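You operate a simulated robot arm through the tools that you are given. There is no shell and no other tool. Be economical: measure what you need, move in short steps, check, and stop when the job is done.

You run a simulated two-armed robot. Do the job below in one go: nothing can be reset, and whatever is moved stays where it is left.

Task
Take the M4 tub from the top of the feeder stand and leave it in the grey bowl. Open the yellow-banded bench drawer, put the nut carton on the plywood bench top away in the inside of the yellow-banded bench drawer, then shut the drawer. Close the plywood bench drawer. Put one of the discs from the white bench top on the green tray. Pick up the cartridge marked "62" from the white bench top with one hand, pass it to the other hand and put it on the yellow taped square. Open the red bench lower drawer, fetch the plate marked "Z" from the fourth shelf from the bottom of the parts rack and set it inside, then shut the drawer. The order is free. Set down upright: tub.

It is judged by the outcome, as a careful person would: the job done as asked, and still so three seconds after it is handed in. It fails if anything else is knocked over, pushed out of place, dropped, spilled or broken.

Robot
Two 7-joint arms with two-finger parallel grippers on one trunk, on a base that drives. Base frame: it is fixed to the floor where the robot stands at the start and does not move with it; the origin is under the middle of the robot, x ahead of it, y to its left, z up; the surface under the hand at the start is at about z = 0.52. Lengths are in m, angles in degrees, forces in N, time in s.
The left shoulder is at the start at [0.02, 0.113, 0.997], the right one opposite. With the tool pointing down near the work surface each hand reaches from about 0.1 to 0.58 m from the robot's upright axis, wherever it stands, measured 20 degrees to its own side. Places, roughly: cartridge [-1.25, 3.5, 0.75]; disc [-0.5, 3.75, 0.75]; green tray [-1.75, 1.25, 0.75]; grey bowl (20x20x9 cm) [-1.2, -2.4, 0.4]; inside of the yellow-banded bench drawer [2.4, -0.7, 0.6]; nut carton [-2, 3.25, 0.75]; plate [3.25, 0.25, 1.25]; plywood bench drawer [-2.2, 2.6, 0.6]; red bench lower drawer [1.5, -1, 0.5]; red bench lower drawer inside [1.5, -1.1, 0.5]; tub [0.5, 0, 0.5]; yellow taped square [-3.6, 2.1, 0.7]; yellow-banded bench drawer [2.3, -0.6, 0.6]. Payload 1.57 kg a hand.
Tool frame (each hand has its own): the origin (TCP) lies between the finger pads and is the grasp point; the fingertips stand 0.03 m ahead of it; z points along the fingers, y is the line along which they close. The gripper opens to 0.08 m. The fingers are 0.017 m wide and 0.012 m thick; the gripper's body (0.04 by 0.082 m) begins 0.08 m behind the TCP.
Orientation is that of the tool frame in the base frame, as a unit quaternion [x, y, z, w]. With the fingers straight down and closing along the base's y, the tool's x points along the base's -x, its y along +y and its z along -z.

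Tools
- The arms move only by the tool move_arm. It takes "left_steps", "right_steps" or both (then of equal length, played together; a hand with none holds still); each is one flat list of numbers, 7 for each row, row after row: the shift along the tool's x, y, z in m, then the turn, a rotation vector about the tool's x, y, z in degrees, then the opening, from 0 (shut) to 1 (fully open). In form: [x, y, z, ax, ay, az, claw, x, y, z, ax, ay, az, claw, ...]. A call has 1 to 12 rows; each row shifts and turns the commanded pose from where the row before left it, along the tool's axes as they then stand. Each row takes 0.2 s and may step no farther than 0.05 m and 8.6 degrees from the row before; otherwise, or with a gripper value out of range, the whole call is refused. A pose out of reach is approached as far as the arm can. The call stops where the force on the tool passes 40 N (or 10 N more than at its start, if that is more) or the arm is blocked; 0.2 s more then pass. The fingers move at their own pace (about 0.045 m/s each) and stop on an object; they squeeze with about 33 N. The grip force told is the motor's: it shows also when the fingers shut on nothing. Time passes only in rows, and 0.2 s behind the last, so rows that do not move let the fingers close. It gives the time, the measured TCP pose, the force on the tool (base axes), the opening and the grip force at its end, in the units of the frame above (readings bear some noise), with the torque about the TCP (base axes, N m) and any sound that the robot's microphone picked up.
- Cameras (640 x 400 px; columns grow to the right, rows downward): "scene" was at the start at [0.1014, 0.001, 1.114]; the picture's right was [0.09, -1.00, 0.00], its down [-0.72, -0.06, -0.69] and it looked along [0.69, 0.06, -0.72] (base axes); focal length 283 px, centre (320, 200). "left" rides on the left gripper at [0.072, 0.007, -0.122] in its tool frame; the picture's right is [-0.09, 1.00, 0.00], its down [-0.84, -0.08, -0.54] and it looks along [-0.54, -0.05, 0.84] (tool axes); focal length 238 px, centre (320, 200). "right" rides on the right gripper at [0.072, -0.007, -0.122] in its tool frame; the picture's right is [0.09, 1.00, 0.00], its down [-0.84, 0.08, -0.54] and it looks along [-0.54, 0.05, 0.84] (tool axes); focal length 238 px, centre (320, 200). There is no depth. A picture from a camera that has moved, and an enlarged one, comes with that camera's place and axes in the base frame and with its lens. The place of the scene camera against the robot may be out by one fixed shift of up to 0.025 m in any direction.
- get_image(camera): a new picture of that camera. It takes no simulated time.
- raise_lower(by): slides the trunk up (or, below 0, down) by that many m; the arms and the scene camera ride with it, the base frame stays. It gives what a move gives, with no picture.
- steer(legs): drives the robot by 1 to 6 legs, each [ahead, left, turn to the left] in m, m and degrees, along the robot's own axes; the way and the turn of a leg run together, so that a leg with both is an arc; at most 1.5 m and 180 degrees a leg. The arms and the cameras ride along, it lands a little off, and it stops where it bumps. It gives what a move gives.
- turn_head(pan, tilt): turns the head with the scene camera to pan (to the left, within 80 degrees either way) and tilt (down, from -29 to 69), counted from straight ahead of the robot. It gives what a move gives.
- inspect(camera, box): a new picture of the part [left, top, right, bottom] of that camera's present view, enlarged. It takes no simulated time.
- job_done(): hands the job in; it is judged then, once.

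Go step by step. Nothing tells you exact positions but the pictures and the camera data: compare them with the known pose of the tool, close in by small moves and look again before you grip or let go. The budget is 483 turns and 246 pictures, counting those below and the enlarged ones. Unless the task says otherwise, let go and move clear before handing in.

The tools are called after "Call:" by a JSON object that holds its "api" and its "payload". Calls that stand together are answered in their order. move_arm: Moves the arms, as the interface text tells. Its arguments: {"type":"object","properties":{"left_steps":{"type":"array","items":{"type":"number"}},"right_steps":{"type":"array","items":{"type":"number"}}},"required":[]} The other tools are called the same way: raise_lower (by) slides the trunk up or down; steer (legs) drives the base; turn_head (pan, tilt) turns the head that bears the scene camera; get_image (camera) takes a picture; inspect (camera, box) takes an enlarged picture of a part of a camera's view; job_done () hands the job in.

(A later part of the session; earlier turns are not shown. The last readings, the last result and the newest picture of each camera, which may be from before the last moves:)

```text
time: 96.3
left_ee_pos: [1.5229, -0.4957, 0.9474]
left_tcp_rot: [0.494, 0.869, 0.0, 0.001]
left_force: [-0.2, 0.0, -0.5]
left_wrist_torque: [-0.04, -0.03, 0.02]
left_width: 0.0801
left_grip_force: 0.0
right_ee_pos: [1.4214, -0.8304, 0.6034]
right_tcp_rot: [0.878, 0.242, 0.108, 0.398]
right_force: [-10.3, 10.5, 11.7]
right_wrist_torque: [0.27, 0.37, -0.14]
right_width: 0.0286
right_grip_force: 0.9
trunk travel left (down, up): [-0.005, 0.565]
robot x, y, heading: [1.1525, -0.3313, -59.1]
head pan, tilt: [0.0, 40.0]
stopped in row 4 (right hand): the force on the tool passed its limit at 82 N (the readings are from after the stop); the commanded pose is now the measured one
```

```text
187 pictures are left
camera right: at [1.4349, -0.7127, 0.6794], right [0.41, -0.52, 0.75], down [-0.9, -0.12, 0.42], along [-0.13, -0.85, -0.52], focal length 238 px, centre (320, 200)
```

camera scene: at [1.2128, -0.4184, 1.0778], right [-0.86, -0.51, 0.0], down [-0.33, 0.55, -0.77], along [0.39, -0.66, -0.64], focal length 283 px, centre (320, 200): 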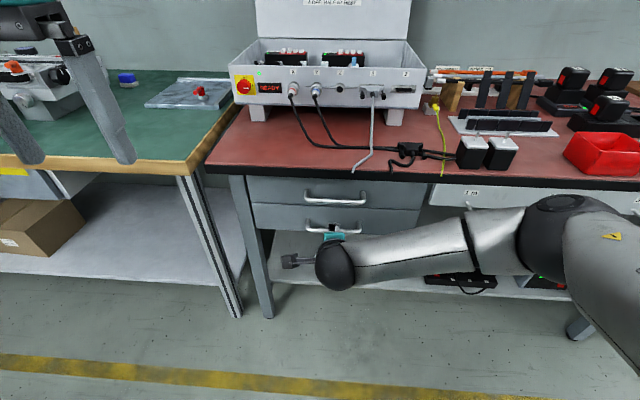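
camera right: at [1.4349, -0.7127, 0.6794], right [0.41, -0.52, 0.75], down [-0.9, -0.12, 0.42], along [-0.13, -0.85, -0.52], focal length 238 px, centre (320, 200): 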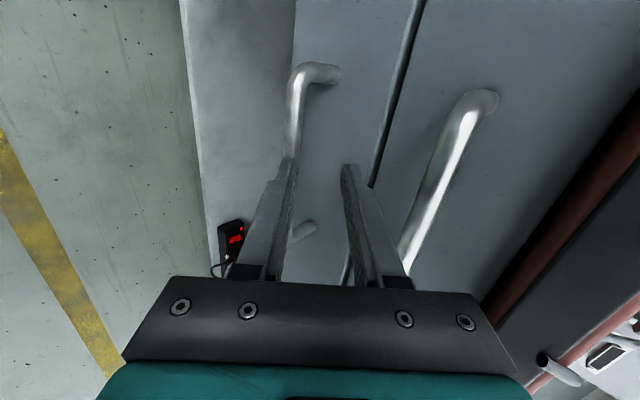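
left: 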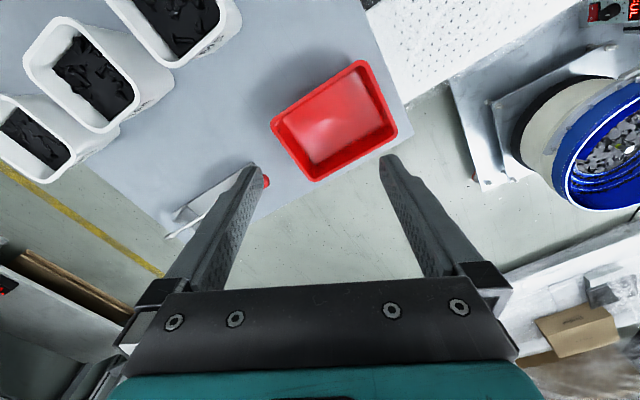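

The lower finger met the bar. Back off 2 cm, shift 17 mm toward -y, and approach again.

Call:
{"api": "move_arm", "payload": {"right_steps": [0, 0, -0.02, 0, 0, 0, 0.35, 0, -0.017, 0, 0, 0, 0, 0.35]}}

Call:
{"api": "get_image", "payload": {"camera": "right"}}

```text
time: 96.9
left_ee_pos: [1.5229, -0.497, 0.947]
left_tcp_rot: [0.492, 0.87, 0.002, 0.0]
left_force: [-0.2, 0.4, 0.2]
left_wrist_torque: [-0.06, 0.01, 0.0]
left_width: 0.0802
left_grip_force: 0.0
right_ee_pos: [1.4085, -0.8111, 0.6013]
right_tcp_rot: [0.879, 0.24, 0.108, 0.398]
right_force: [-0.2, 0.0, 0.4]
right_wrist_torque: [0.01, -0.04, 0.0]
right_width: 0.0279
right_grip_force: 0.1
trunk travel left (down, up): [-0.005, 0.565]
robot x, y, heading: [1.152, -0.3321, -59.2]
head pan, tilt: [0.0, 40.0]
```

```text
186 pictures are left
camera right: at [1.4223, -0.6912, 0.6785], right [0.42, -0.52, 0.75], down [-0.9, -0.12, 0.42], along [-0.13, -0.85, -0.52], focal length 238 px, centre (320, 200)
```

right: 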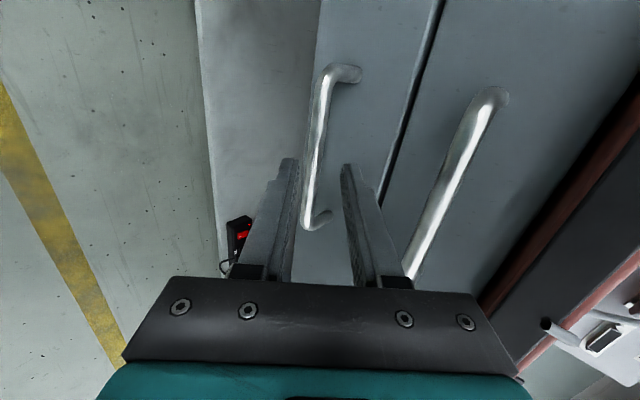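

Bar lies between the fingers. Advance 3.5 cm and check.

Call:
{"api": "move_arm", "payload": {"right_steps": [0, -0.004, 0.012, 0, 0, 0, 0.35, 0, 0, 0.012, 0, 0, 0, 0.35, 0, 0, 0.01, 0, 0, 0, 0.35]}}

Call:
{"api": "get_image", "payload": {"camera": "right"}}

```text
time: 97.7
left_ee_pos: [1.5242, -0.4981, 0.9477]
left_tcp_rot: [0.493, 0.87, 0.001, 0.001]
left_force: [0.1, 0.1, 0.6]
left_wrist_torque: [0.01, 0.03, 0.01]
left_width: 0.0799
left_grip_force: 0.1
right_ee_pos: [1.4193, -0.8309, 0.5764]
right_tcp_rot: [0.879, 0.24, 0.107, 0.398]
right_force: [-1.3, -0.9, -0.4]
right_wrist_torque: [-0.01, 0.0, -0.01]
right_width: 0.0283
right_grip_force: 0.1
trunk travel left (down, up): [-0.005, 0.565]
robot x, y, heading: [1.1541, -0.3322, -59.5]
head pan, tilt: [0.0, 40.0]
```

```text
185 pictures are left
camera right: at [1.4331, -0.7118, 0.6524], right [0.42, -0.52, 0.75], down [-0.9, -0.12, 0.42], along [-0.13, -0.85, -0.52], focal length 238 px, centre (320, 200)
```

right: 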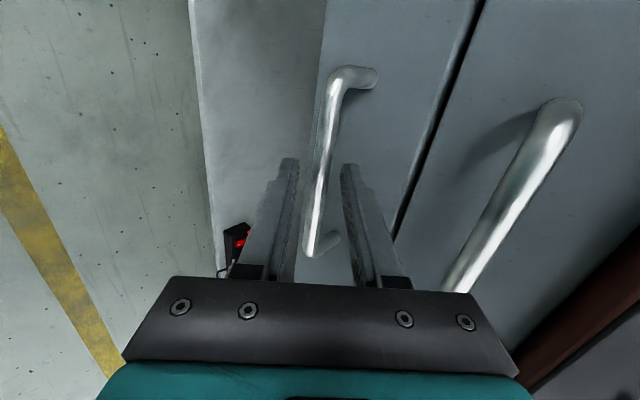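

Call:
{"api": "move_arm", "payload": {"right_steps": [0, 0, 0.01, 0, 0, 0, 0.35, 0, 0, 0, 0, 0, 0, 0, 0, 0, 0, 0, 0, 0, 0, 0, 0, 0, 0, 0, 0, 0]}}

Call:
{"api": "get_image", "payload": {"camera": "right"}}

```text
time: 98.7
left_ee_pos: [1.5231, -0.4969, 0.9476]
left_tcp_rot: [0.492, 0.87, 0.002, 0.0]
left_force: [-0.1, -0.5, 0.3]
left_wrist_torque: [-0.04, 0.01, 0.03]
left_width: 0.0799
left_grip_force: 0.1
right_ee_pos: [1.4238, -0.837, 0.5678]
right_tcp_rot: [0.879, 0.24, 0.108, 0.397]
right_force: [-0.8, -1.6, 3.4]
right_wrist_torque: [0.1, -0.28, -0.35]
right_width: 0.0121
right_grip_force: 29.8
trunk travel left (down, up): [-0.005, 0.565]
robot x, y, heading: [1.1522, -0.3328, -59.3]
head pan, tilt: [0.0, 40.0]
```

```text
184 pictures are left
camera right: at [1.4373, -0.7183, 0.6461], right [0.41, -0.52, 0.75], down [-0.9, -0.12, 0.42], along [-0.13, -0.85, -0.52], focal length 238 px, centre (320, 200)
```

right: 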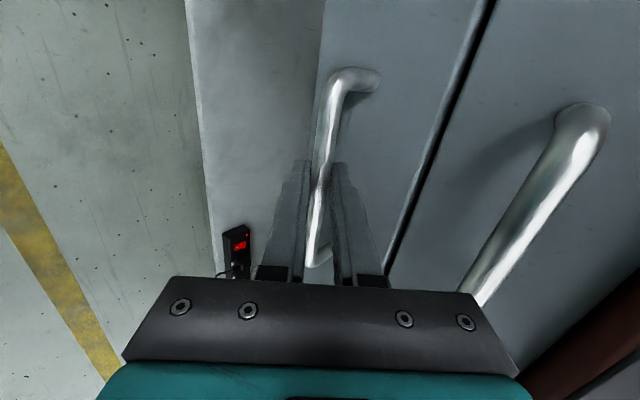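

Bar gripped (12 mm). Pull the drawer by driving back.

Call:
{"api": "steer", "payload": {"legs": [[-0.1, 0, 0]]}}

Call:
{"api": "get_image", "payload": {"camera": "scene"}}

```text
time: 99.9
left_ee_pos: [1.4748, -0.4108, 0.9466]
left_tcp_rot: [0.493, 0.87, 0.001, 0.0]
left_force: [1.0, -0.3, 0.0]
left_wrist_torque: [-0.01, 0.0, -0.01]
left_width: 0.0799
left_grip_force: 0.0
right_ee_pos: [1.3779, -0.7466, 0.5692]
right_tcp_rot: [0.878, 0.244, 0.113, 0.395]
right_force: [18.7, 11.0, 1.1]
right_wrist_torque: [0.24, -0.4, -0.33]
right_width: 0.0123
right_grip_force: 29.4
trunk travel left (down, up): [-0.005, 0.565]
robot x, y, heading: [1.1002, -0.2458, -59.2]
head pan, tilt: [0.0, 40.0]
```

```text
183 pictures are left
camera scene: at [1.1628, -0.3324, 1.0778], right [-0.86, -0.51, 0.0], down [-0.33, 0.55, -0.77], along [0.39, -0.66, -0.64], focal length 283 px, centre (320, 200)
```

scene: 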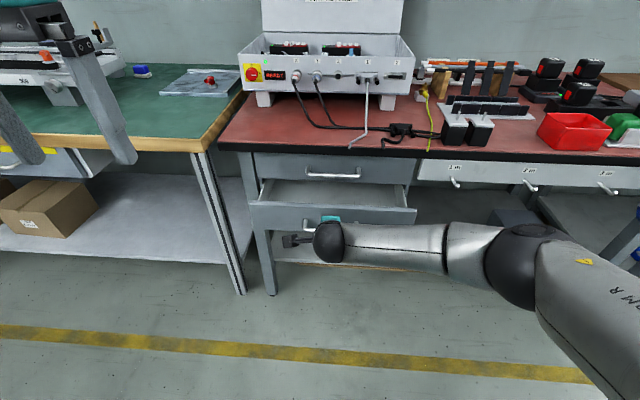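

Call:
{"api": "steer", "payload": {"legs": [[-0.14, 0.006, 0]]}}

Call:
{"api": "get_image", "payload": {"camera": "scene"}}

```text
time: 101.2
left_ee_pos: [1.4085, -0.2888, 0.9461]
left_tcp_rot: [0.493, 0.87, 0.0, -0.001]
left_force: [0.4, 0.4, 0.1]
left_wrist_torque: [0.02, -0.03, -0.04]
left_width: 0.0798
left_grip_force: 0.1
right_ee_pos: [1.3152, -0.6217, 0.5699]
right_tcp_rot: [0.878, 0.247, 0.117, 0.394]
right_force: [15.2, 9.2, -2.3]
right_wrist_torque: [0.17, -0.25, -0.42]
right_width: 0.0122
right_grip_force: 29.2
trunk travel left (down, up): [-0.005, 0.565]
robot x, y, heading: [1.0362, -0.1248, -58.9]
head pan, tilt: [0.0, 40.0]
```

```text
182 pictures are left
camera scene: at [1.0967, -0.2103, 1.0778], right [-0.86, -0.51, 0.0], down [-0.33, 0.55, -0.77], along [0.39, -0.66, -0.64], focal length 283 px, centre (320, 200)
```

scene: 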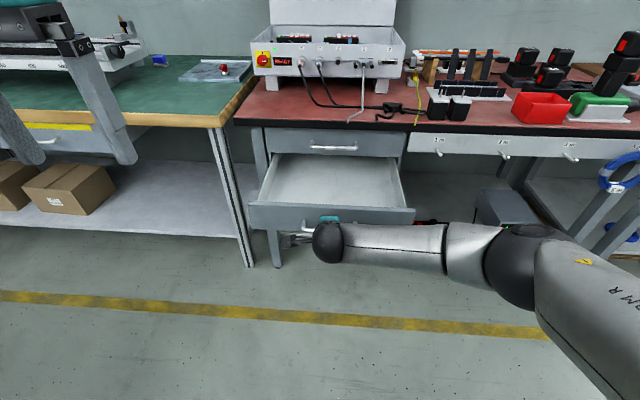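

Call:
{"api": "steer", "payload": {"legs": [[-0.06, 0.008, 0]]}}

Call:
{"api": "inspect", "payload": {"camera": "scene", "box": [200, 90, 456, 270]}}

```text
time: 102.2
left_ee_pos: [1.3836, -0.2351, 0.9463]
left_tcp_rot: [0.493, 0.87, 0.001, 0.0]
left_force: [1.1, 0.8, 0.2]
left_wrist_torque: [-0.02, 0.01, 0.01]
left_width: 0.0801
left_grip_force: 0.0
right_ee_pos: [1.2886, -0.5688, 0.5701]
right_tcp_rot: [0.878, 0.246, 0.115, 0.394]
right_force: [-10.3, -3.6, 2.5]
right_wrist_torque: [0.06, -0.18, -0.56]
right_width: 0.0123
right_grip_force: 29.6
trunk travel left (down, up): [-0.005, 0.565]
robot x, y, heading: [1.0135, -0.0671, -59.1]
head pan, tilt: [0.0, 40.0]
```

```text
2.22 times, centred on (328, 180) of scene
camera zoom: at [1.0713, -0.1556, 1.0779], right [-0.86, -0.51, 0.0], down [-0.33, 0.55, -0.77], along [0.39, -0.66, -0.64], focal length 630 px, centre (302, 244)
```

zoom: 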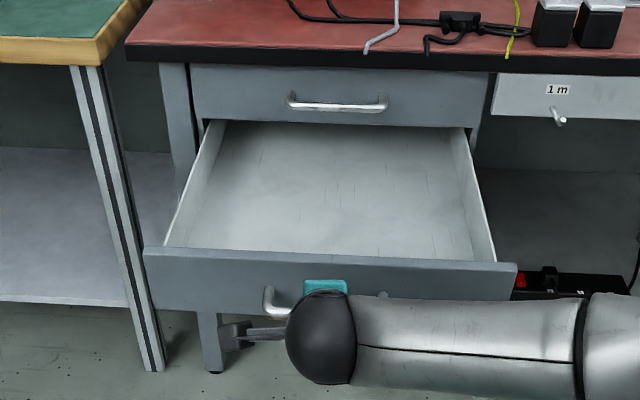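

Drawer open about 0.30 m. Release and withdraw.

Call:
{"api": "move_arm", "payload": {"right_steps": [0, 0, 0, 0, 0, 0, 0.35, 0, 0, 0, 0, 0, 0, 0.35, 0, 0, -0.02, 0, 0, 0, 0.35, 0, 0, -0.03, 0, 0, 0, 0.35, 0, 0, -0.04, 0, 0, 0, 0.35]}}

Call:
{"api": "steer", "payload": {"legs": [[-0.15, 0, 0]]}}

Call:
{"api": "turn_head", "payload": {"pan": 45, "tilt": 10}}

Call:
{"api": "get_image", "payload": {"camera": "scene"}}

```text
time: 103.4
left_ee_pos: [1.3833, -0.2336, 0.9471]
left_tcp_rot: [0.494, 0.87, 0.001, 0.0]
left_force: [-0.3, 0.4, 0.1]
left_wrist_torque: [0.0, 0.05, -0.03]
left_width: 0.08
left_grip_force: 0.0
right_ee_pos: [1.2525, -0.5107, 0.6295]
right_tcp_rot: [0.879, 0.244, 0.114, 0.394]
right_force: [0.0, 0.4, 0.4]
right_wrist_torque: [-0.03, -0.03, 0.0]
right_width: 0.028
right_grip_force: 0.0
trunk travel left (down, up): [-0.005, 0.565]
robot x, y, heading: [1.0081, -0.0704, -59.2]
head pan, tilt: [0.0, 40.0]
```

```text
time: 104.7
left_ee_pos: [1.306, -0.1064, 0.9473]
left_tcp_rot: [0.493, 0.87, 0.0, 0.0]
left_force: [0.0, -0.2, -0.4]
left_wrist_torque: [-0.01, -0.01, -0.02]
left_width: 0.08
left_grip_force: 0.0
right_ee_pos: [1.1758, -0.382, 0.629]
right_tcp_rot: [0.878, 0.244, 0.114, 0.394]
right_force: [0.4, -0.3, 0.2]
right_wrist_torque: [0.05, -0.01, 0.01]
right_width: 0.0281
right_grip_force: 0.0
trunk travel left (down, up): [-0.005, 0.565]
robot x, y, heading: [0.9365, 0.0578, -59.3]
head pan, tilt: [0.0, 40.0]
```

```text
time: 105.8
left_ee_pos: [1.3072, -0.1056, 0.9472]
left_tcp_rot: [0.493, 0.87, 0.001, -0.001]
left_force: [-0.4, -0.2, -0.2]
left_wrist_torque: [-0.01, 0.04, 0.0]
left_width: 0.08
left_grip_force: 0.1
right_ee_pos: [1.177, -0.3818, 0.6281]
right_tcp_rot: [0.879, 0.244, 0.114, 0.394]
right_force: [-0.3, 0.7, -0.2]
right_wrist_torque: [0.01, 0.01, 0.01]
right_width: 0.0279
right_grip_force: 0.0
trunk travel left (down, up): [-0.005, 0.565]
robot x, y, heading: [0.934, 0.0607, -59.1]
head pan, tilt: [45.0, 10.0]
```

```text
180 pictures are left
camera scene: at [1.0417, 0.0231, 1.1255], right [-0.25, -0.97, 0.0], down [-0.17, 0.04, -0.98], along [0.95, -0.24, -0.17], focal length 283 px, centre (320, 200)
```

scene: 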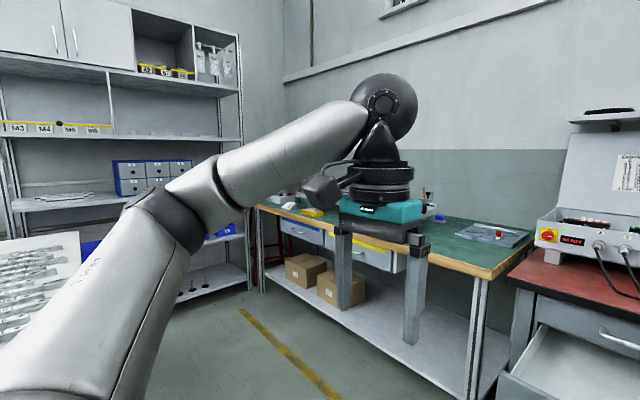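

Drawer is open and the rack is ahead-left. I need to see what's on my left before moving there.

Call:
{"api": "turn_head", "payload": {"pan": 75, "tilt": 30}}

Call:
{"api": "get_image", "payload": {"camera": "scene"}}

```text
time: 106.8
left_ee_pos: [1.3066, -0.1054, 0.9466]
left_tcp_rot: [0.493, 0.87, 0.001, -0.001]
left_force: [0.7, -0.4, 0.0]
left_wrist_torque: [-0.02, -0.01, 0.01]
left_width: 0.0802
left_grip_force: 0.0
right_ee_pos: [1.176, -0.3817, 0.6293]
right_tcp_rot: [0.878, 0.245, 0.115, 0.394]
right_force: [-0.3, 0.5, -0.5]
right_wrist_torque: [0.0, 0.0, 0.0]
right_width: 0.0282
right_grip_force: 0.1
trunk travel left (down, up): [-0.005, 0.565]
robot x, y, heading: [0.9354, 0.0584, -59.2]
head pan, tilt: [75.0, 30.0]
```

```text
179 pictures are left
camera scene: at [1.0386, 0.0705, 1.0932], right [0.27, -0.96, 0.0], down [-0.48, -0.14, -0.87], along [0.83, 0.24, -0.5], focal length 283 px, centre (320, 200)
```

scene: 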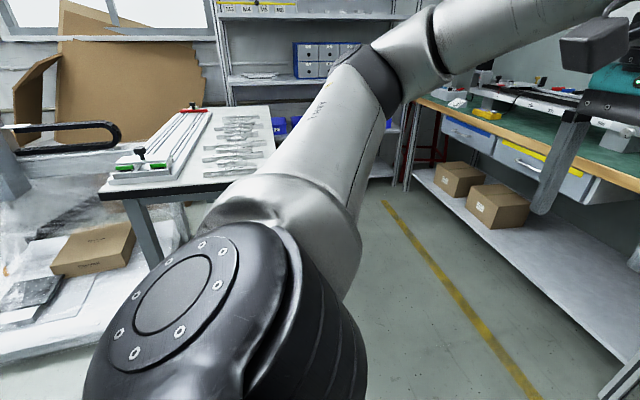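

There's a corridor between the white table and the green bench. Raise the trunk 0.35 for clearance, turn left to ~2° and drive along.

Call:
{"api": "raise_lower", "payload": {"by": 0.35}}

Call:
{"api": "steer", "payload": {"legs": [[0, 0, 61]]}}

Call:
{"api": "steer", "payload": {"legs": [[0.9, -0.03, 0]]}}

Call:
{"api": "turn_head", "payload": {"pan": 20, "tilt": 25}}

Call:
{"api": "get_image", "payload": {"camera": "scene"}}

```text
time: 110.2
left_ee_pos: [1.3056, -0.1062, 1.2968]
left_tcp_rot: [0.494, 0.87, 0.0, 0.0]
left_force: [-0.8, -0.1, 0.2]
left_wrist_torque: [0.01, -0.02, 0.0]
left_width: 0.0802
left_grip_force: 0.0
right_ee_pos: [1.1751, -0.3831, 0.9798]
right_tcp_rot: [0.878, 0.244, 0.114, 0.395]
right_force: [0.3, 0.3, 0.7]
right_wrist_torque: [-0.01, 0.02, 0.03]
right_width: 0.0281
right_grip_force: 0.1
trunk travel left (down, up): [-0.355, 0.215]
robot x, y, heading: [0.9339, 0.0584, -59.4]
head pan, tilt: [75.0, 30.0]
```

```text
time: 113.3
left_ee_pos: [1.258, 0.3101, 1.297]
left_tcp_rot: [-0.023, 1.0, 0.0, -0.001]
left_force: [-0.1, -0.1, 0.3]
left_wrist_torque: [-0.01, -0.01, 0.03]
left_width: 0.0803
left_grip_force: 0.0
right_ee_pos: [1.4396, 0.0627, 0.9781]
right_tcp_rot: [0.628, 0.661, 0.3, 0.28]
right_force: [0.6, 0.0, 0.0]
right_wrist_torque: [0.01, -0.03, 0.02]
right_width: 0.0279
right_grip_force: 0.2
trunk travel left (down, up): [-0.355, 0.215]
robot x, y, heading: [0.9352, 0.0598, 2.8]
head pan, tilt: [75.0, 30.0]
```

```text
time: 118.0
left_ee_pos: [2.1506, 0.3226, 1.2968]
left_tcp_rot: [-0.025, 1.0, 0.002, -0.001]
left_force: [-0.6, -0.1, 0.3]
left_wrist_torque: [0.02, 0.0, -0.02]
left_width: 0.0802
left_grip_force: 0.1
right_ee_pos: [2.3328, 0.0771, 0.9781]
right_tcp_rot: [0.627, 0.662, 0.302, 0.28]
right_force: [0.4, 0.0, 0.7]
right_wrist_torque: [-0.01, -0.02, 0.01]
right_width: 0.028
right_grip_force: 0.0
trunk travel left (down, up): [-0.355, 0.215]
robot x, y, heading: [1.8281, 0.0732, 2.8]
head pan, tilt: [75.0, 30.0]
```

```text
time: 119.3
left_ee_pos: [2.1502, 0.3219, 1.2973]
left_tcp_rot: [-0.025, 1.0, 0.0, -0.001]
left_force: [0.1, -0.8, -1.1]
left_wrist_torque: [0.01, 0.0, 0.01]
left_width: 0.0801
left_grip_force: 0.1
right_ee_pos: [2.3332, 0.0775, 0.9793]
right_tcp_rot: [0.627, 0.661, 0.301, 0.28]
right_force: [0.1, -0.2, -0.7]
right_wrist_torque: [-0.02, 0.01, 0.0]
right_width: 0.028
right_grip_force: 0.1
trunk travel left (down, up): [-0.355, 0.215]
robot x, y, heading: [1.8289, 0.0748, 3.0]
head pan, tilt: [20.0, 25.0]
```

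```text
178 pictures are left
camera scene: at [1.935, 0.1029, 1.4511], right [0.39, -0.92, 0.0], down [-0.39, -0.16, -0.91], along [0.84, 0.35, -0.42], focal length 283 px, centre (320, 200)
```

scene: 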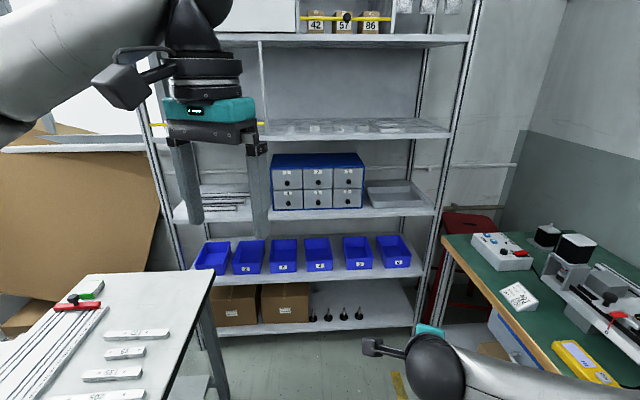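

The 4th shelf holds flat plates. Zoom in.

Call:
{"api": "inspect", "payload": {"camera": "scene", "box": [256, 100, 448, 150]}}

```text
3.33 times, centred on (352, 125) of scene
camera zoom: at [1.935, 0.1029, 1.4511], right [0.39, -0.92, 0.0], down [-0.39, -0.16, -0.91], along [0.84, 0.35, -0.42], focal length 945 px, centre (213, 450)
```

zoom: 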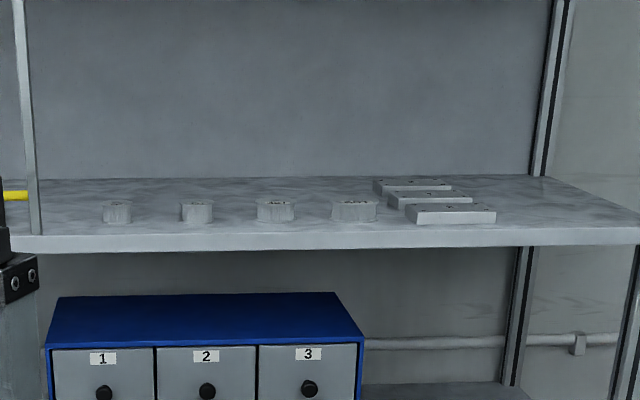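

Call:
{"api": "raise_lower", "payload": {"by": 0.2}}

Call:
{"api": "turn_head", "payload": {"pan": 20, "tilt": 20}}

Call:
{"api": "get_image", "payload": {"camera": "scene"}}

```text
time: 121.5
left_ee_pos: [2.1491, 0.3226, 1.4969]
left_tcp_rot: [-0.024, 1.0, 0.001, -0.001]
left_force: [0.1, 0.2, 0.4]
left_wrist_torque: [0.0, 0.0, 0.03]
left_width: 0.0801
left_grip_force: 0.0
right_ee_pos: [2.3342, 0.0761, 1.1786]
right_tcp_rot: [0.627, 0.661, 0.301, 0.28]
right_force: [0.0, 0.9, 0.0]
right_wrist_torque: [0.0, 0.01, 0.01]
right_width: 0.0279
right_grip_force: 0.0
trunk travel left (down, up): [-0.555, 0.015]
robot x, y, heading: [1.8292, 0.0738, 2.7]
head pan, tilt: [20.0, 25.0]
```

```text
time: 122.1
left_ee_pos: [2.1511, 0.3227, 1.4963]
left_tcp_rot: [-0.024, 1.0, 0.001, 0.0]
left_force: [0.1, 0.2, -0.5]
left_wrist_torque: [0.01, 0.02, 0.0]
left_width: 0.0799
left_grip_force: 0.1
right_ee_pos: [2.333, 0.0776, 1.1782]
right_tcp_rot: [0.627, 0.662, 0.301, 0.279]
right_force: [-0.7, -0.2, -0.1]
right_wrist_torque: [-0.01, 0.04, -0.02]
right_width: 0.0279
right_grip_force: 0.0
trunk travel left (down, up): [-0.555, 0.015]
robot x, y, heading: [1.8304, 0.0743, 3.0]
head pan, tilt: [20.0, 20.0]
```

```text
176 pictures are left
camera scene: at [1.9359, 0.1032, 1.6592], right [0.39, -0.92, 0.0], down [-0.32, -0.13, -0.94], along [0.87, 0.36, -0.34], focal length 283 px, centre (320, 200)
```

scene: 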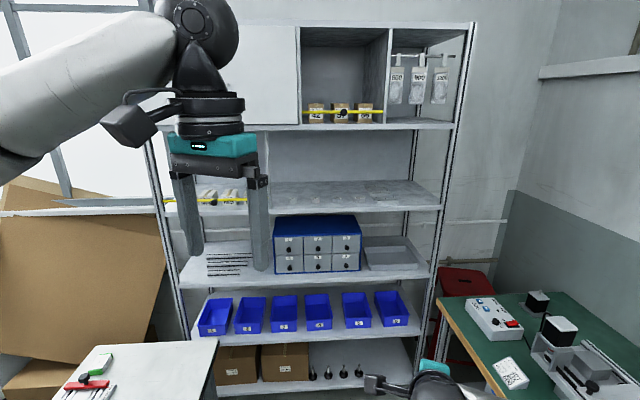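

Call:
{"api": "inspect", "payload": {"camera": "scene", "box": [350, 180, 430, 215]}}

Call:
{"api": "inspect", "payload": {"camera": "scene", "box": [264, 170, 456, 220]}}

```text
8.00 times, centred on (390, 198) of scene
camera zoom: at [1.9359, 0.1032, 1.6592], right [0.39, -0.92, 0.0], down [-0.32, -0.13, -0.94], along [0.87, 0.36, -0.34], focal length 2268 px, centre (-240, 220)
```

zoom: 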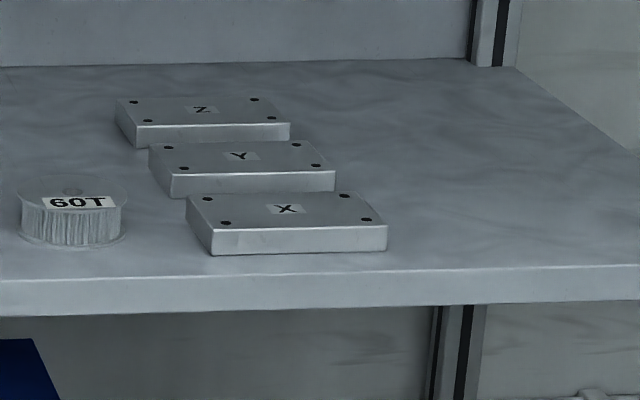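

```text
3.33 times, centred on (360, 195) of scene
camera zoom: at [1.9359, 0.1032, 1.6592], right [0.39, -0.92, 0.0], down [-0.32, -0.13, -0.94], along [0.87, 0.36, -0.34], focal length 945 px, centre (187, 217)
```

zoom: 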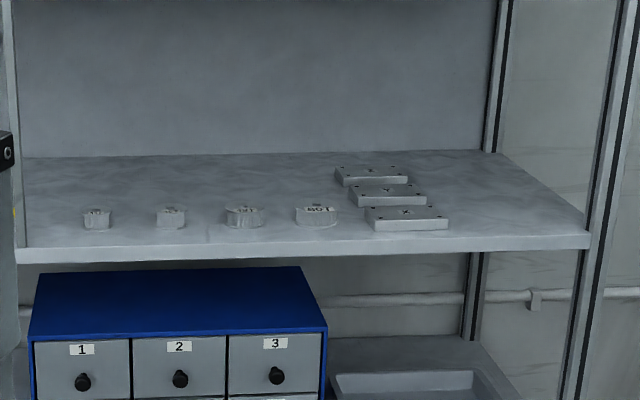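

Plate Z is the rear of three plates (X front, Y, Z). The right hand's current downward pitch suits reaching into the bay. I'll raise the right hand, retract the left, and move closer facing the rack (heading 30°).

Call:
{"api": "move_arm", "payload": {"right_steps": [0, 0.032, -0.028, 0, 0, 0, 0.35, 0, 0.032, -0.028, 0, 0, 0, 0.35, 0, 0.032, -0.028, 0, 0, 0, 0.35, 0, 0.032, -0.028, 0, 0, 0, 0.35], "left_steps": [0.03, 0, 0, 0, 0, 0, 1, 0.03, 0, 0, 0, 0, 0, 1, 0.03, 0, 0, 0, 0, 0, 1, 0.02, 0, 0, 0, 0, 0, 1]}}

Call:
{"api": "steer", "payload": {"legs": [[0.45, 0.03, 0], [0, 0, 27]]}}

Call:
{"api": "turn_head", "payload": {"pan": 0, "tilt": 25}}

Call:
{"api": "get_image", "payload": {"camera": "scene"}}

```text
time: 123.1
left_ee_pos: [2.0386, 0.3168, 1.4978]
left_tcp_rot: [-0.025, 1.0, 0.0, -0.001]
left_force: [0.2, -0.2, 0.5]
left_wrist_torque: [-0.02, -0.02, -0.01]
left_width: 0.08
left_grip_force: 0.0
right_ee_pos: [2.3338, 0.0748, 1.3499]
right_tcp_rot: [0.627, 0.662, 0.3, 0.28]
right_force: [0.1, 1.4, 1.0]
right_wrist_torque: [-0.04, 0.0, -0.03]
right_width: 0.028
right_grip_force: 0.1
trunk travel left (down, up): [-0.555, 0.015]
robot x, y, heading: [1.8282, 0.069, 2.8]
head pan, tilt: [20.0, 20.0]
```

```text
time: 127.2
left_ee_pos: [2.3536, 0.4382, 1.4965]
left_tcp_rot: [-0.257, 0.966, 0.001, -0.001]
left_force: [-1.0, -1.2, -0.2]
left_wrist_torque: [0.0, 0.03, 0.01]
left_width: 0.0802
left_grip_force: 0.1
right_ee_pos: [2.7233, 0.3568, 1.3513]
right_tcp_rot: [0.456, 0.789, 0.358, 0.202]
right_force: [0.5, -0.7, 0.7]
right_wrist_torque: [0.05, -0.02, -0.01]
right_width: 0.0282
right_grip_force: 0.0
trunk travel left (down, up): [-0.555, 0.015]
robot x, y, heading: [2.272, 0.1263, 30.1]
head pan, tilt: [20.0, 20.0]
```

```text
time: 128.0
left_ee_pos: [2.3533, 0.4385, 1.4972]
left_tcp_rot: [-0.257, 0.966, 0.001, -0.001]
left_force: [0.1, -0.4, 0.2]
left_wrist_torque: [-0.01, -0.02, 0.01]
left_width: 0.0799
left_grip_force: 0.0
right_ee_pos: [2.7253, 0.3562, 1.3508]
right_tcp_rot: [0.456, 0.79, 0.358, 0.201]
right_force: [0.2, -0.2, -0.6]
right_wrist_torque: [0.01, 0.0, -0.03]
right_width: 0.028
right_grip_force: 0.1
trunk travel left (down, up): [-0.555, 0.015]
robot x, y, heading: [2.278, 0.1285, 29.5]
head pan, tilt: [0.0, 25.0]
```

```text
173 pictures are left
camera scene: at [2.3747, 0.1693, 1.6512], right [0.5, -0.87, 0.0], down [-0.37, -0.21, -0.91], along [0.79, 0.45, -0.42], focal length 283 px, centre (320, 200)
```

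scene: 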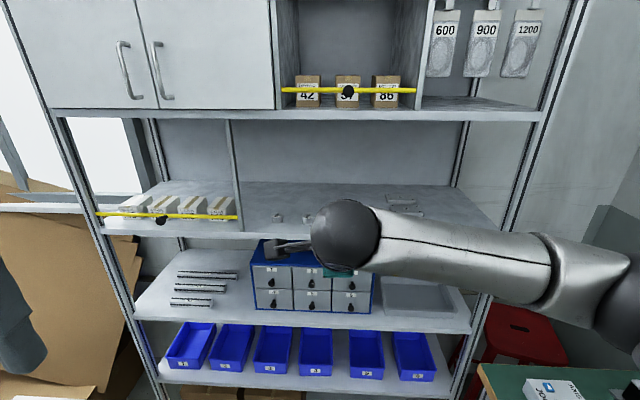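

Call:
{"api": "steer", "payload": {"legs": [[0, 0, -3]]}}

Call:
{"api": "inspect", "payload": {"camera": "scene", "box": [360, 170, 456, 230]}}

Call:
{"api": "get_image", "payload": {"camera": "right"}}

```text
time: 128.8
left_ee_pos: [2.3688, 0.4333, 1.4971]
left_tcp_rot: [-0.232, 0.973, 0.001, -0.002]
left_force: [-0.5, 0.1, 0.4]
left_wrist_torque: [0.03, 0.02, -0.05]
left_width: 0.0798
left_grip_force: 0.0
right_ee_pos: [2.7359, 0.3324, 1.3508]
right_tcp_rot: [0.476, 0.778, 0.353, 0.21]
right_force: [0.3, 0.1, 0.6]
right_wrist_torque: [0.02, -0.02, 0.0]
right_width: 0.0281
right_grip_force: 0.1
trunk travel left (down, up): [-0.555, 0.015]
robot x, y, heading: [2.2737, 0.1267, 26.7]
head pan, tilt: [0.0, 25.0]
```

```text
6.67 times, centred on (408, 200) of scene
camera zoom: at [2.3772, 0.1647, 1.6511], right [0.45, -0.89, 0.0], down [-0.38, -0.19, -0.91], along [0.81, 0.41, -0.42], focal length 1890 px, centre (-267, 200)
```

zoom: 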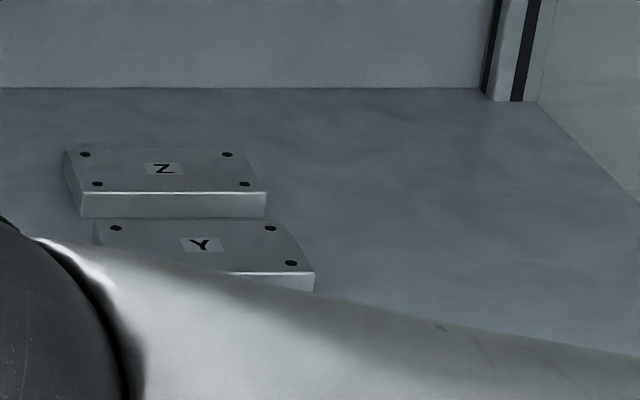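

```text
171 pictures are left
camera right: at [2.6179, 0.3514, 1.4285], right [0.55, 0.38, 0.75], down [0.07, -0.91, 0.41], along [0.83, -0.17, -0.52], focal length 238 px, centre (320, 200)
```

right: 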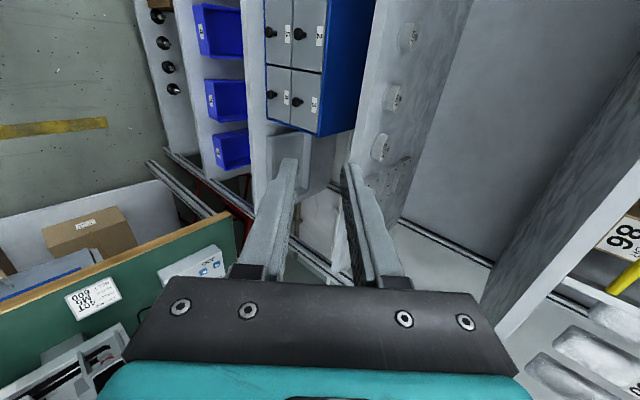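

Plates are ~10×6×1.5 cm; Z top centre about (3.32, 0.378, 1.236), bay only ~0.32 high. I'll use a hand tilted sideways (closing along depth) so it fits under the upper shelf: pitch down 49°, then tilt 34° about the closing axis.

Call:
{"api": "move_arm", "payload": {"right_steps": [-0.02, 0, 0, 8.17, 0, 0, 0.6, -0.02, 0, 0, 8.17, 0, 0, 0.6, -0.02, 0, 0, 8.17, 0, 0, 0.9, -0.02, 0, 0, 8.17, 0, 0, 0.9, -0.02, 0, 0, 8.17, 0, 0, 0.9, 0, 0, 0, 8.17, 0, 0, 0.9, 0, 0, 0, 0, 8.5, 0, 0.9, 0, 0, 0, 0, 8.5, 0, 0.9, 0, 0, 0, 0, 8.5, 0, 0.9, 0, 0, 0, 0, 8.5, 0, 0.9]}}

Call:
{"api": "get_image", "payload": {"camera": "scene"}}

```text
time: 131.0
left_ee_pos: [2.3686, 0.4335, 1.4986]
left_tcp_rot: [-0.231, 0.973, 0.001, -0.002]
left_force: [-0.5, -0.3, 0.4]
left_wrist_torque: [0.0, -0.02, 0.02]
left_width: 0.08
left_grip_force: 0.1
right_ee_pos: [2.783, 0.2438, 1.3502]
right_tcp_rot: [0.498, 0.814, 0.152, -0.256]
right_force: [0.2, 1.4, 0.2]
right_wrist_torque: [0.01, -0.02, 0.04]
right_width: 0.0718
right_grip_force: 0.1
trunk travel left (down, up): [-0.555, 0.015]
robot x, y, heading: [2.2728, 0.1218, 27.1]
head pan, tilt: [0.0, 25.0]
```

```text
170 pictures are left
camera scene: at [2.3776, 0.1638, 1.6512], right [0.45, -0.89, 0.0], down [-0.38, -0.19, -0.91], along [0.81, 0.41, -0.42], focal length 283 px, centre (320, 200)
```

scene: 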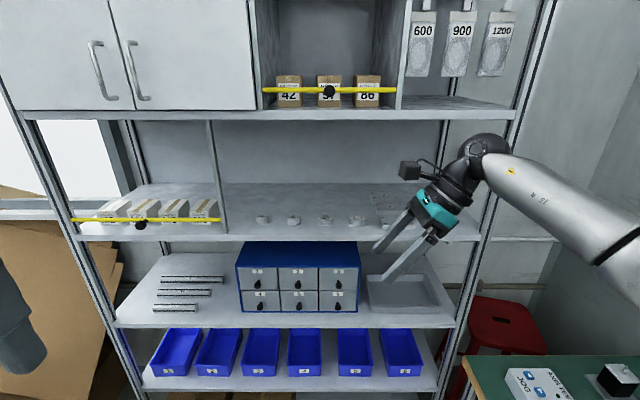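

The forearm would hit the rack's right post with this tilt; flip the tilt to the other side (wrist left of the plate).

Call:
{"api": "move_arm", "payload": {"right_steps": [0, 0, 0, 0, -8.5, 0, 0.9, 0, 0, 0, 0, -8.5, 0, 0.9, 0, 0, 0, 0, -8.5, 0, 0.9, 0, 0, 0, 0, -8.5, 0, 0.9, 0, 0, 0, 0, -8.5, 0, 0.9, 0, 0, 0, 0, -8.5, 0, 0.9, 0, 0, 0, 0, -8.5, 0, 0.9, 0, 0, 0, 0, -8.5, 0, 0.9]}}

Call:
{"api": "get_image", "payload": {"camera": "scene"}}

Call:
{"api": "get_image", "payload": {"camera": "right"}}

```text
time: 132.8
left_ee_pos: [2.369, 0.4337, 1.4967]
left_tcp_rot: [-0.232, 0.973, -0.001, 0.0]
left_force: [-0.2, 0.0, -0.7]
left_wrist_torque: [-0.03, 0.02, 0.01]
left_width: 0.08
left_grip_force: 0.1
right_ee_pos: [2.7813, 0.2435, 1.3508]
right_tcp_rot: [0.497, 0.817, -0.154, 0.246]
right_force: [0.2, 0.0, 0.5]
right_wrist_torque: [-0.01, -0.01, 0.03]
right_width: 0.0722
right_grip_force: 0.0
trunk travel left (down, up): [-0.555, 0.015]
robot x, y, heading: [2.2749, 0.1251, 26.9]
head pan, tilt: [0.0, 25.0]
```

```text
169 pictures are left
camera scene: at [2.3768, 0.1656, 1.6511], right [0.45, -0.89, 0.0], down [-0.38, -0.19, -0.91], along [0.81, 0.41, -0.42], focal length 283 px, centre (320, 200)
```

scene: 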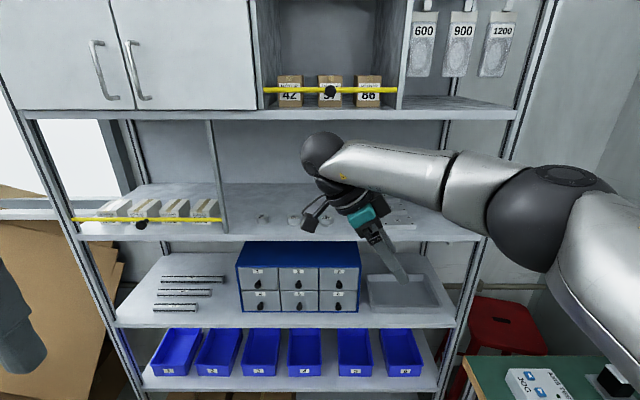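

```text
168 pictures are left
camera right: at [2.7174, 0.3543, 1.4135], right [0.85, 0.52, -0.06], down [0.26, -0.31, 0.91], along [0.46, -0.79, -0.4], focal length 238 px, centre (320, 200)
```

right: 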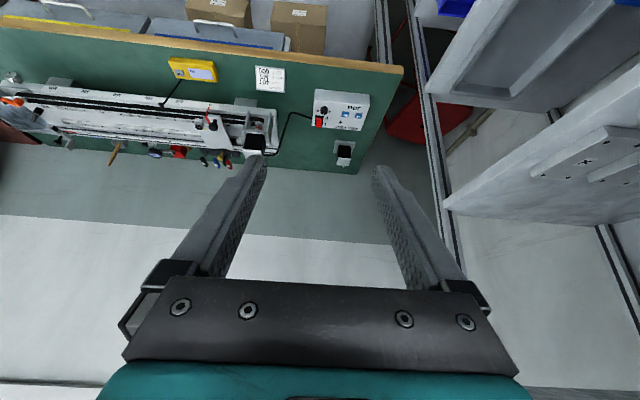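

I'll extend the hand forward so the forearm points into the shelf more.

Call:
{"api": "move_arm", "payload": {"right_steps": [0, 0.04, 0, 0, 0, 0, 0.9, 0, 0.04, 0, 0, 0, 0, 0.9, 0, 0.04, 0, 0, 0, 0, 0.9, 0, 0.04, 0, 0, 0, 0, 0.9, 0, 0.04, 0, 0, 0, 0, 0.9]}}

Call:
{"api": "get_image", "payload": {"camera": "scene"}}

```text
time: 134.0
left_ee_pos: [2.3695, 0.4319, 1.497]
left_tcp_rot: [-0.232, 0.973, 0.001, -0.001]
left_force: [-0.3, 0.8, 0.2]
left_wrist_torque: [0.01, 0.03, 0.02]
left_width: 0.0799
left_grip_force: 0.0
right_ee_pos: [2.8301, 0.2611, 1.3491]
right_tcp_rot: [0.498, 0.818, -0.154, 0.244]
right_force: [0.7, -0.3, 1.0]
right_wrist_torque: [-0.01, -0.02, 0.0]
right_width: 0.072
right_grip_force: 0.0
right hand out of reach, approached as far as the arm can: row 2, 3, 4, 5
trunk travel left (down, up): [-0.555, 0.015]
robot x, y, heading: [2.2761, 0.1249, 26.8]
head pan, tilt: [0.0, 25.0]
```

```text
167 pictures are left
camera scene: at [2.3778, 0.1635, 1.6511], right [0.45, -0.89, 0.0], down [-0.38, -0.19, -0.91], along [0.81, 0.41, -0.42], focal length 283 px, centre (320, 200)
```

scene: 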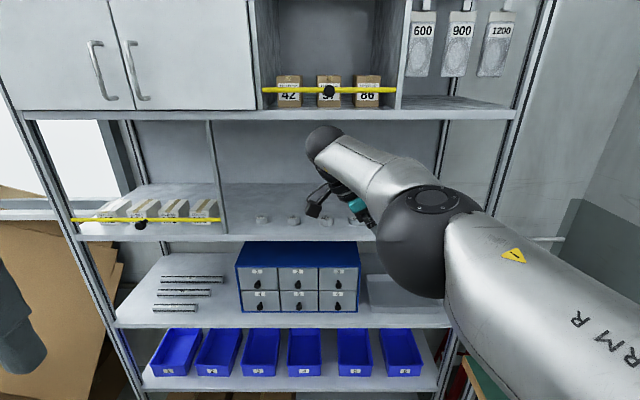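

Reach is ~0.55 m ahead, so I must drive close and carry the hand in. First lower the trunk slightly and check plate height with the wrist camera.

Call:
{"api": "inspect", "payload": {"camera": "right", "box": [400, 60, 640, 210]}}

Call:
{"api": "steer", "payload": {"legs": [[0.12, -0.1, 0]]}}

Call:
{"api": "get_image", "payload": {"camera": "right"}}

Call:
{"api": "get_image", "payload": {"camera": "scene"}}

```text
2.67 times, centred on (520, 135) of right
camera zoom: at [2.7652, 0.3702, 1.4129], right [0.85, 0.52, -0.06], down [0.26, -0.32, 0.91], along [0.46, -0.79, -0.4], focal length 636 px, centre (-213, 373)
```

zoom: 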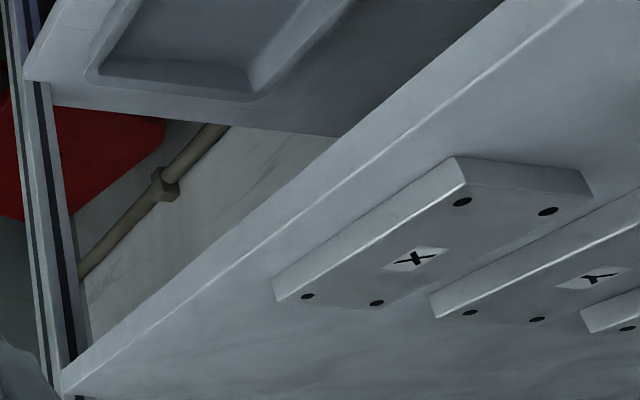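

```text
time: 135.4
left_ee_pos: [2.5206, 0.3998, 1.4966]
left_tcp_rot: [-0.232, 0.973, 0.0, -0.001]
left_force: [0.8, -0.4, 0.7]
left_wrist_torque: [0.0, 0.0, 0.0]
left_width: 0.0801
left_grip_force: 0.0
right_ee_pos: [2.9796, 0.228, 1.3489]
right_tcp_rot: [0.497, 0.819, -0.154, 0.244]
right_force: [0.2, 0.2, 0.6]
right_wrist_torque: [0.02, 0.02, 0.0]
right_width: 0.0719
right_grip_force: 0.1
trunk travel left (down, up): [-0.555, 0.015]
robot x, y, heading: [2.422, 0.0867, 26.7]
head pan, tilt: [0.0, 25.0]
```

```text
165 pictures are left
camera right: at [2.916, 0.3369, 1.4128], right [0.85, 0.53, -0.06], down [0.26, -0.31, 0.91], along [0.46, -0.79, -0.4], focal length 238 px, centre (320, 200)
```

right: 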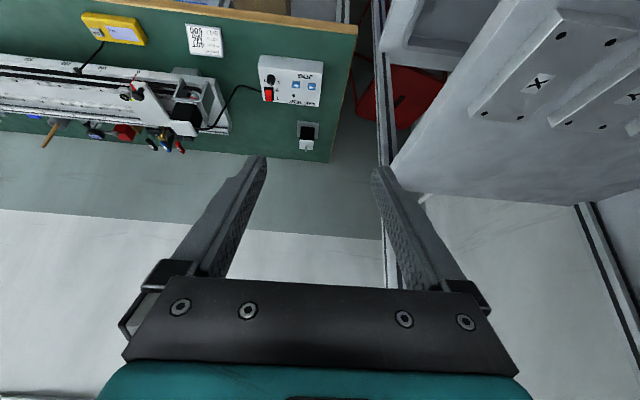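

```text
164 pictures are left
camera scene: at [2.5291, 0.1297, 1.6511], right [0.45, -0.89, 0.0], down [-0.38, -0.19, -0.91], along [0.81, 0.41, -0.42], focal length 283 px, centre (320, 200)
```

scene: 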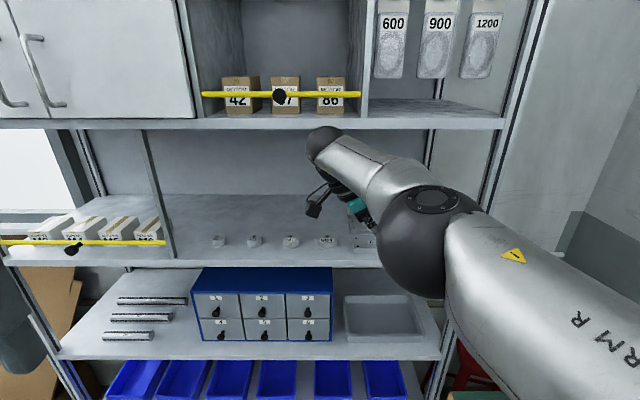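

Wrist triangulation: plate tops at z≈1.219, Z centre ≈(3.326, 0.389). Lower the trunk 0.085 and drive the hand in over Z.

Call:
{"api": "raise_lower", "payload": {"by": -0.083}}

Call:
{"api": "steer", "payload": {"legs": [[0.2, 0.003, 0]]}}

Call:
{"api": "get_image", "payload": {"camera": "scene"}}

Call:
{"api": "get_image", "payload": {"camera": "right"}}

```text
time: 136.6
left_ee_pos: [2.5198, 0.398, 1.4141]
left_tcp_rot: [-0.233, 0.973, 0.0, -0.001]
left_force: [0.4, 0.3, 0.3]
left_wrist_torque: [0.02, -0.03, 0.02]
left_width: 0.0799
left_grip_force: 0.1
right_ee_pos: [2.9804, 0.2272, 1.2669]
right_tcp_rot: [0.496, 0.819, -0.153, 0.244]
right_force: [0.5, 0.6, -0.4]
right_wrist_torque: [-0.01, -0.05, -0.03]
right_width: 0.0723
right_grip_force: 0.0
trunk travel left (down, up): [-0.472, 0.098]
robot x, y, heading: [2.4231, 0.0902, 26.8]
head pan, tilt: [0.0, 25.0]
```

```text
time: 138.2
left_ee_pos: [2.6963, 0.4897, 1.4147]
left_tcp_rot: [-0.232, 0.973, 0.0, 0.0]
left_force: [0.1, -0.1, 0.4]
left_wrist_torque: [-0.05, 0.02, 0.01]
left_width: 0.0803
left_grip_force: 0.1
right_ee_pos: [3.1555, 0.3178, 1.2667]
right_tcp_rot: [0.498, 0.818, -0.153, 0.244]
right_force: [-0.3, -0.9, -0.2]
right_wrist_torque: [-0.02, 0.02, 0.02]
right_width: 0.0721
right_grip_force: 0.0
trunk travel left (down, up): [-0.472, 0.098]
robot x, y, heading: [2.6029, 0.1816, 26.9]
head pan, tilt: [0.0, 25.0]
```

```text
163 pictures are left
camera scene: at [2.7037, 0.2215, 1.5681], right [0.45, -0.89, 0.0], down [-0.38, -0.19, -0.91], along [0.81, 0.41, -0.42], focal length 283 px, centre (320, 200)
```

scene: 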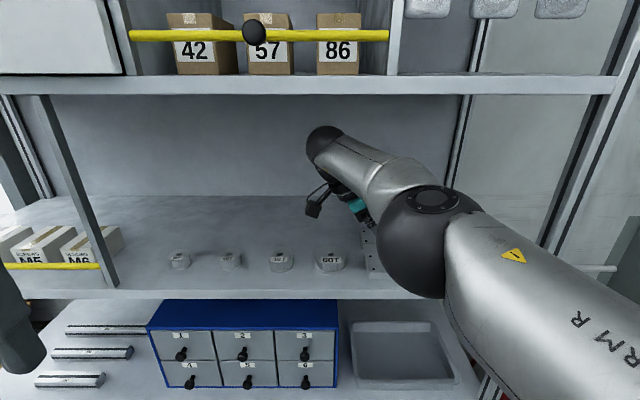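

```text
162 pictures are left
camera right: at [3.091, 0.428, 1.3297], right [0.85, 0.52, -0.06], down [0.26, -0.31, 0.91], along [0.46, -0.79, -0.4], focal length 238 px, centre (320, 200)
```

right: 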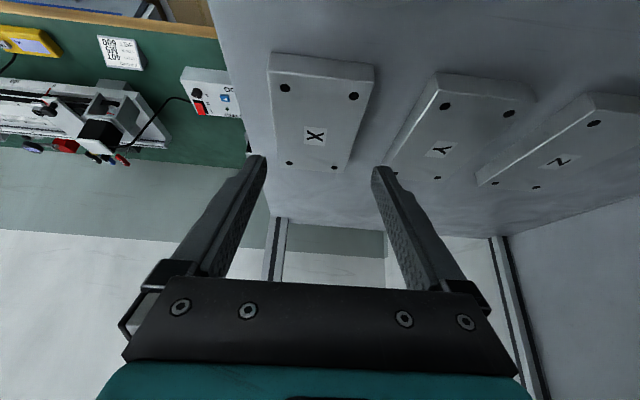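

Call:
{"api": "steer", "payload": {"legs": [[0.184, 0.003, 0]]}}

Call:
{"api": "get_image", "payload": {"camera": "right"}}

Call:
{"api": "get_image", "payload": {"camera": "scene"}}

```text
time: 139.7
left_ee_pos: [2.8566, 0.5738, 1.4139]
left_tcp_rot: [-0.233, 0.972, 0.0, -0.001]
left_force: [-0.5, -0.4, 1.0]
left_wrist_torque: [-0.01, -0.03, 0.0]
left_width: 0.0799
left_grip_force: 0.1
right_ee_pos: [3.3169, 0.4043, 1.2664]
right_tcp_rot: [0.497, 0.818, -0.153, 0.245]
right_force: [0.8, -0.1, -0.7]
right_wrist_torque: [-0.01, 0.0, -0.02]
right_width: 0.072
right_grip_force: 0.1
trunk travel left (down, up): [-0.472, 0.098]
robot x, y, heading: [2.7631, 0.2661, 27.2]
head pan, tilt: [0.0, 25.0]
```

```text
161 pictures are left
camera right: at [3.2517, 0.5137, 1.3297], right [0.85, 0.53, -0.06], down [0.26, -0.31, 0.91], along [0.46, -0.79, -0.4], focal length 238 px, centre (320, 200)
```

right: 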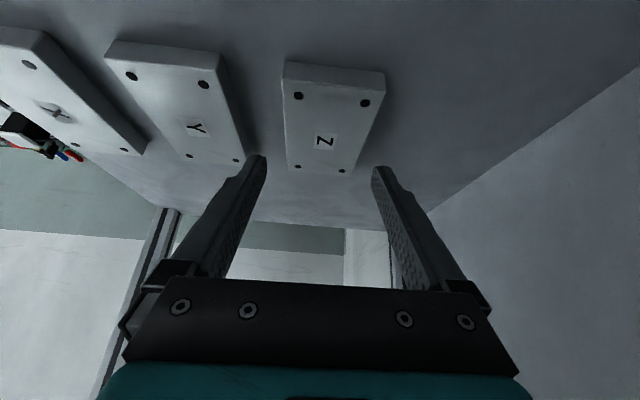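

```text
160 pictures are left
camera scene: at [2.8648, 0.3065, 1.5681], right [0.45, -0.89, 0.0], down [-0.38, -0.19, -0.91], along [0.81, 0.41, -0.42], focal length 283 px, centre (320, 200)
```

scene: 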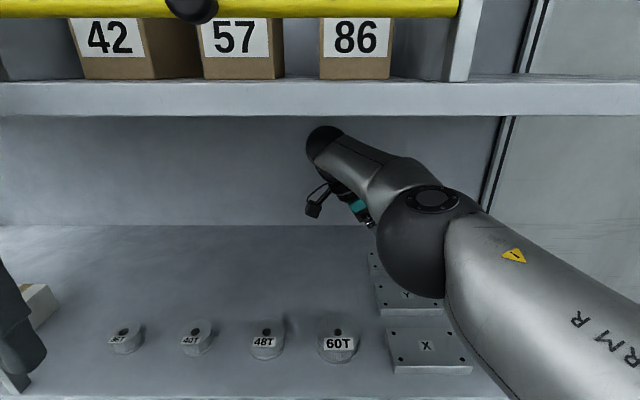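

Z lies centred between the fingers. Lower 27 mm with the trunk.

Call:
{"api": "raise_lower", "payload": {"by": -0.027}}

Call:
{"api": "get_image", "payload": {"camera": "right"}}

```text
time: 140.5
left_ee_pos: [2.8546, 0.5752, 1.3873]
left_tcp_rot: [-0.233, 0.972, 0.0, 0.0]
left_force: [0.1, 0.7, 0.0]
left_wrist_torque: [0.0, 0.03, -0.01]
left_width: 0.0801
left_grip_force: 0.0
right_ee_pos: [3.3152, 0.4036, 1.2399]
right_tcp_rot: [0.496, 0.819, -0.153, 0.244]
right_force: [-0.5, -0.1, 0.4]
right_wrist_torque: [-0.02, 0.0, 0.02]
right_width: 0.072
right_grip_force: 0.0
trunk travel left (down, up): [-0.445, 0.125]
robot x, y, heading: [2.7622, 0.2667, 26.8]
head pan, tilt: [0.0, 25.0]
```

```text
159 pictures are left
camera right: at [3.2506, 0.5131, 1.3032], right [0.85, 0.53, -0.06], down [0.26, -0.31, 0.91], along [0.46, -0.79, -0.4], focal length 238 px, centre (320, 200)
```

right: 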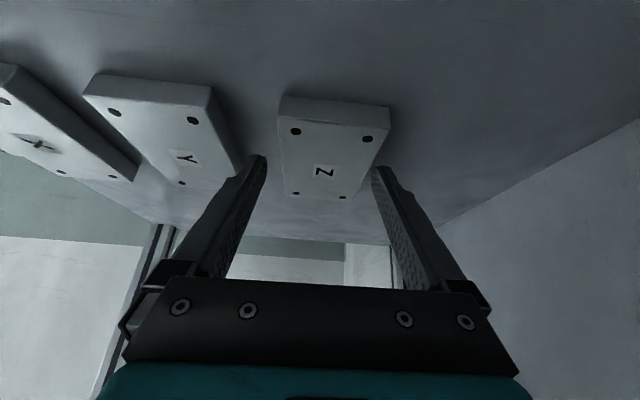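

Lower 4 mm more, then close.

Call:
{"api": "move_arm", "payload": {"right_steps": [0.0022, 0, 0.0033, 0, 0, 0, 0.9, 0, 0, 0, 0, 0, 0, 0, 0, 0, 0, 0, 0, 0, 0, 0, 0, 0, 0, 0, 0, 0]}}

Call:
{"api": "get_image", "payload": {"camera": "right"}}

```text
time: 141.5
left_ee_pos: [2.8556, 0.575, 1.3868]
left_tcp_rot: [-0.232, 0.973, 0.0, -0.001]
left_force: [1.5, 0.2, 1.0]
left_wrist_torque: [0.02, 0.02, -0.03]
left_width: 0.0798
left_grip_force: 0.1
right_ee_pos: [3.315, 0.4043, 1.2363]
right_tcp_rot: [0.497, 0.819, -0.154, 0.243]
right_force: [0.5, -0.7, 0.5]
right_wrist_torque: [0.13, 0.0, 0.02]
right_width: 0.0598
right_grip_force: 32.6
trunk travel left (down, up): [-0.445, 0.125]
robot x, y, heading: [2.7605, 0.2654, 26.7]
head pan, tilt: [0.0, 25.0]
```

```text
158 pictures are left
camera right: at [3.2509, 0.5132, 1.2988], right [0.85, 0.53, -0.06], down [0.26, -0.31, 0.91], along [0.46, -0.79, -0.4], focal length 238 px, centre (320, 200)
```

right: 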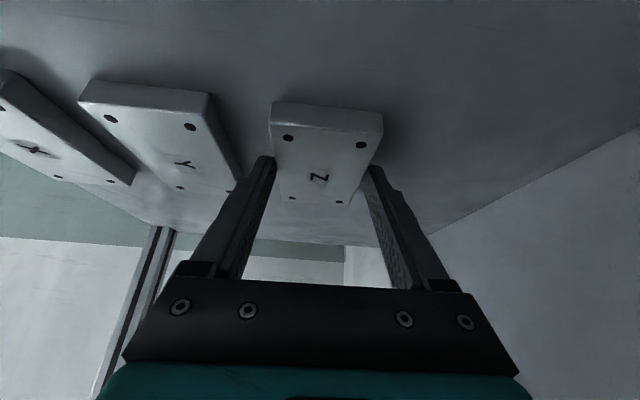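

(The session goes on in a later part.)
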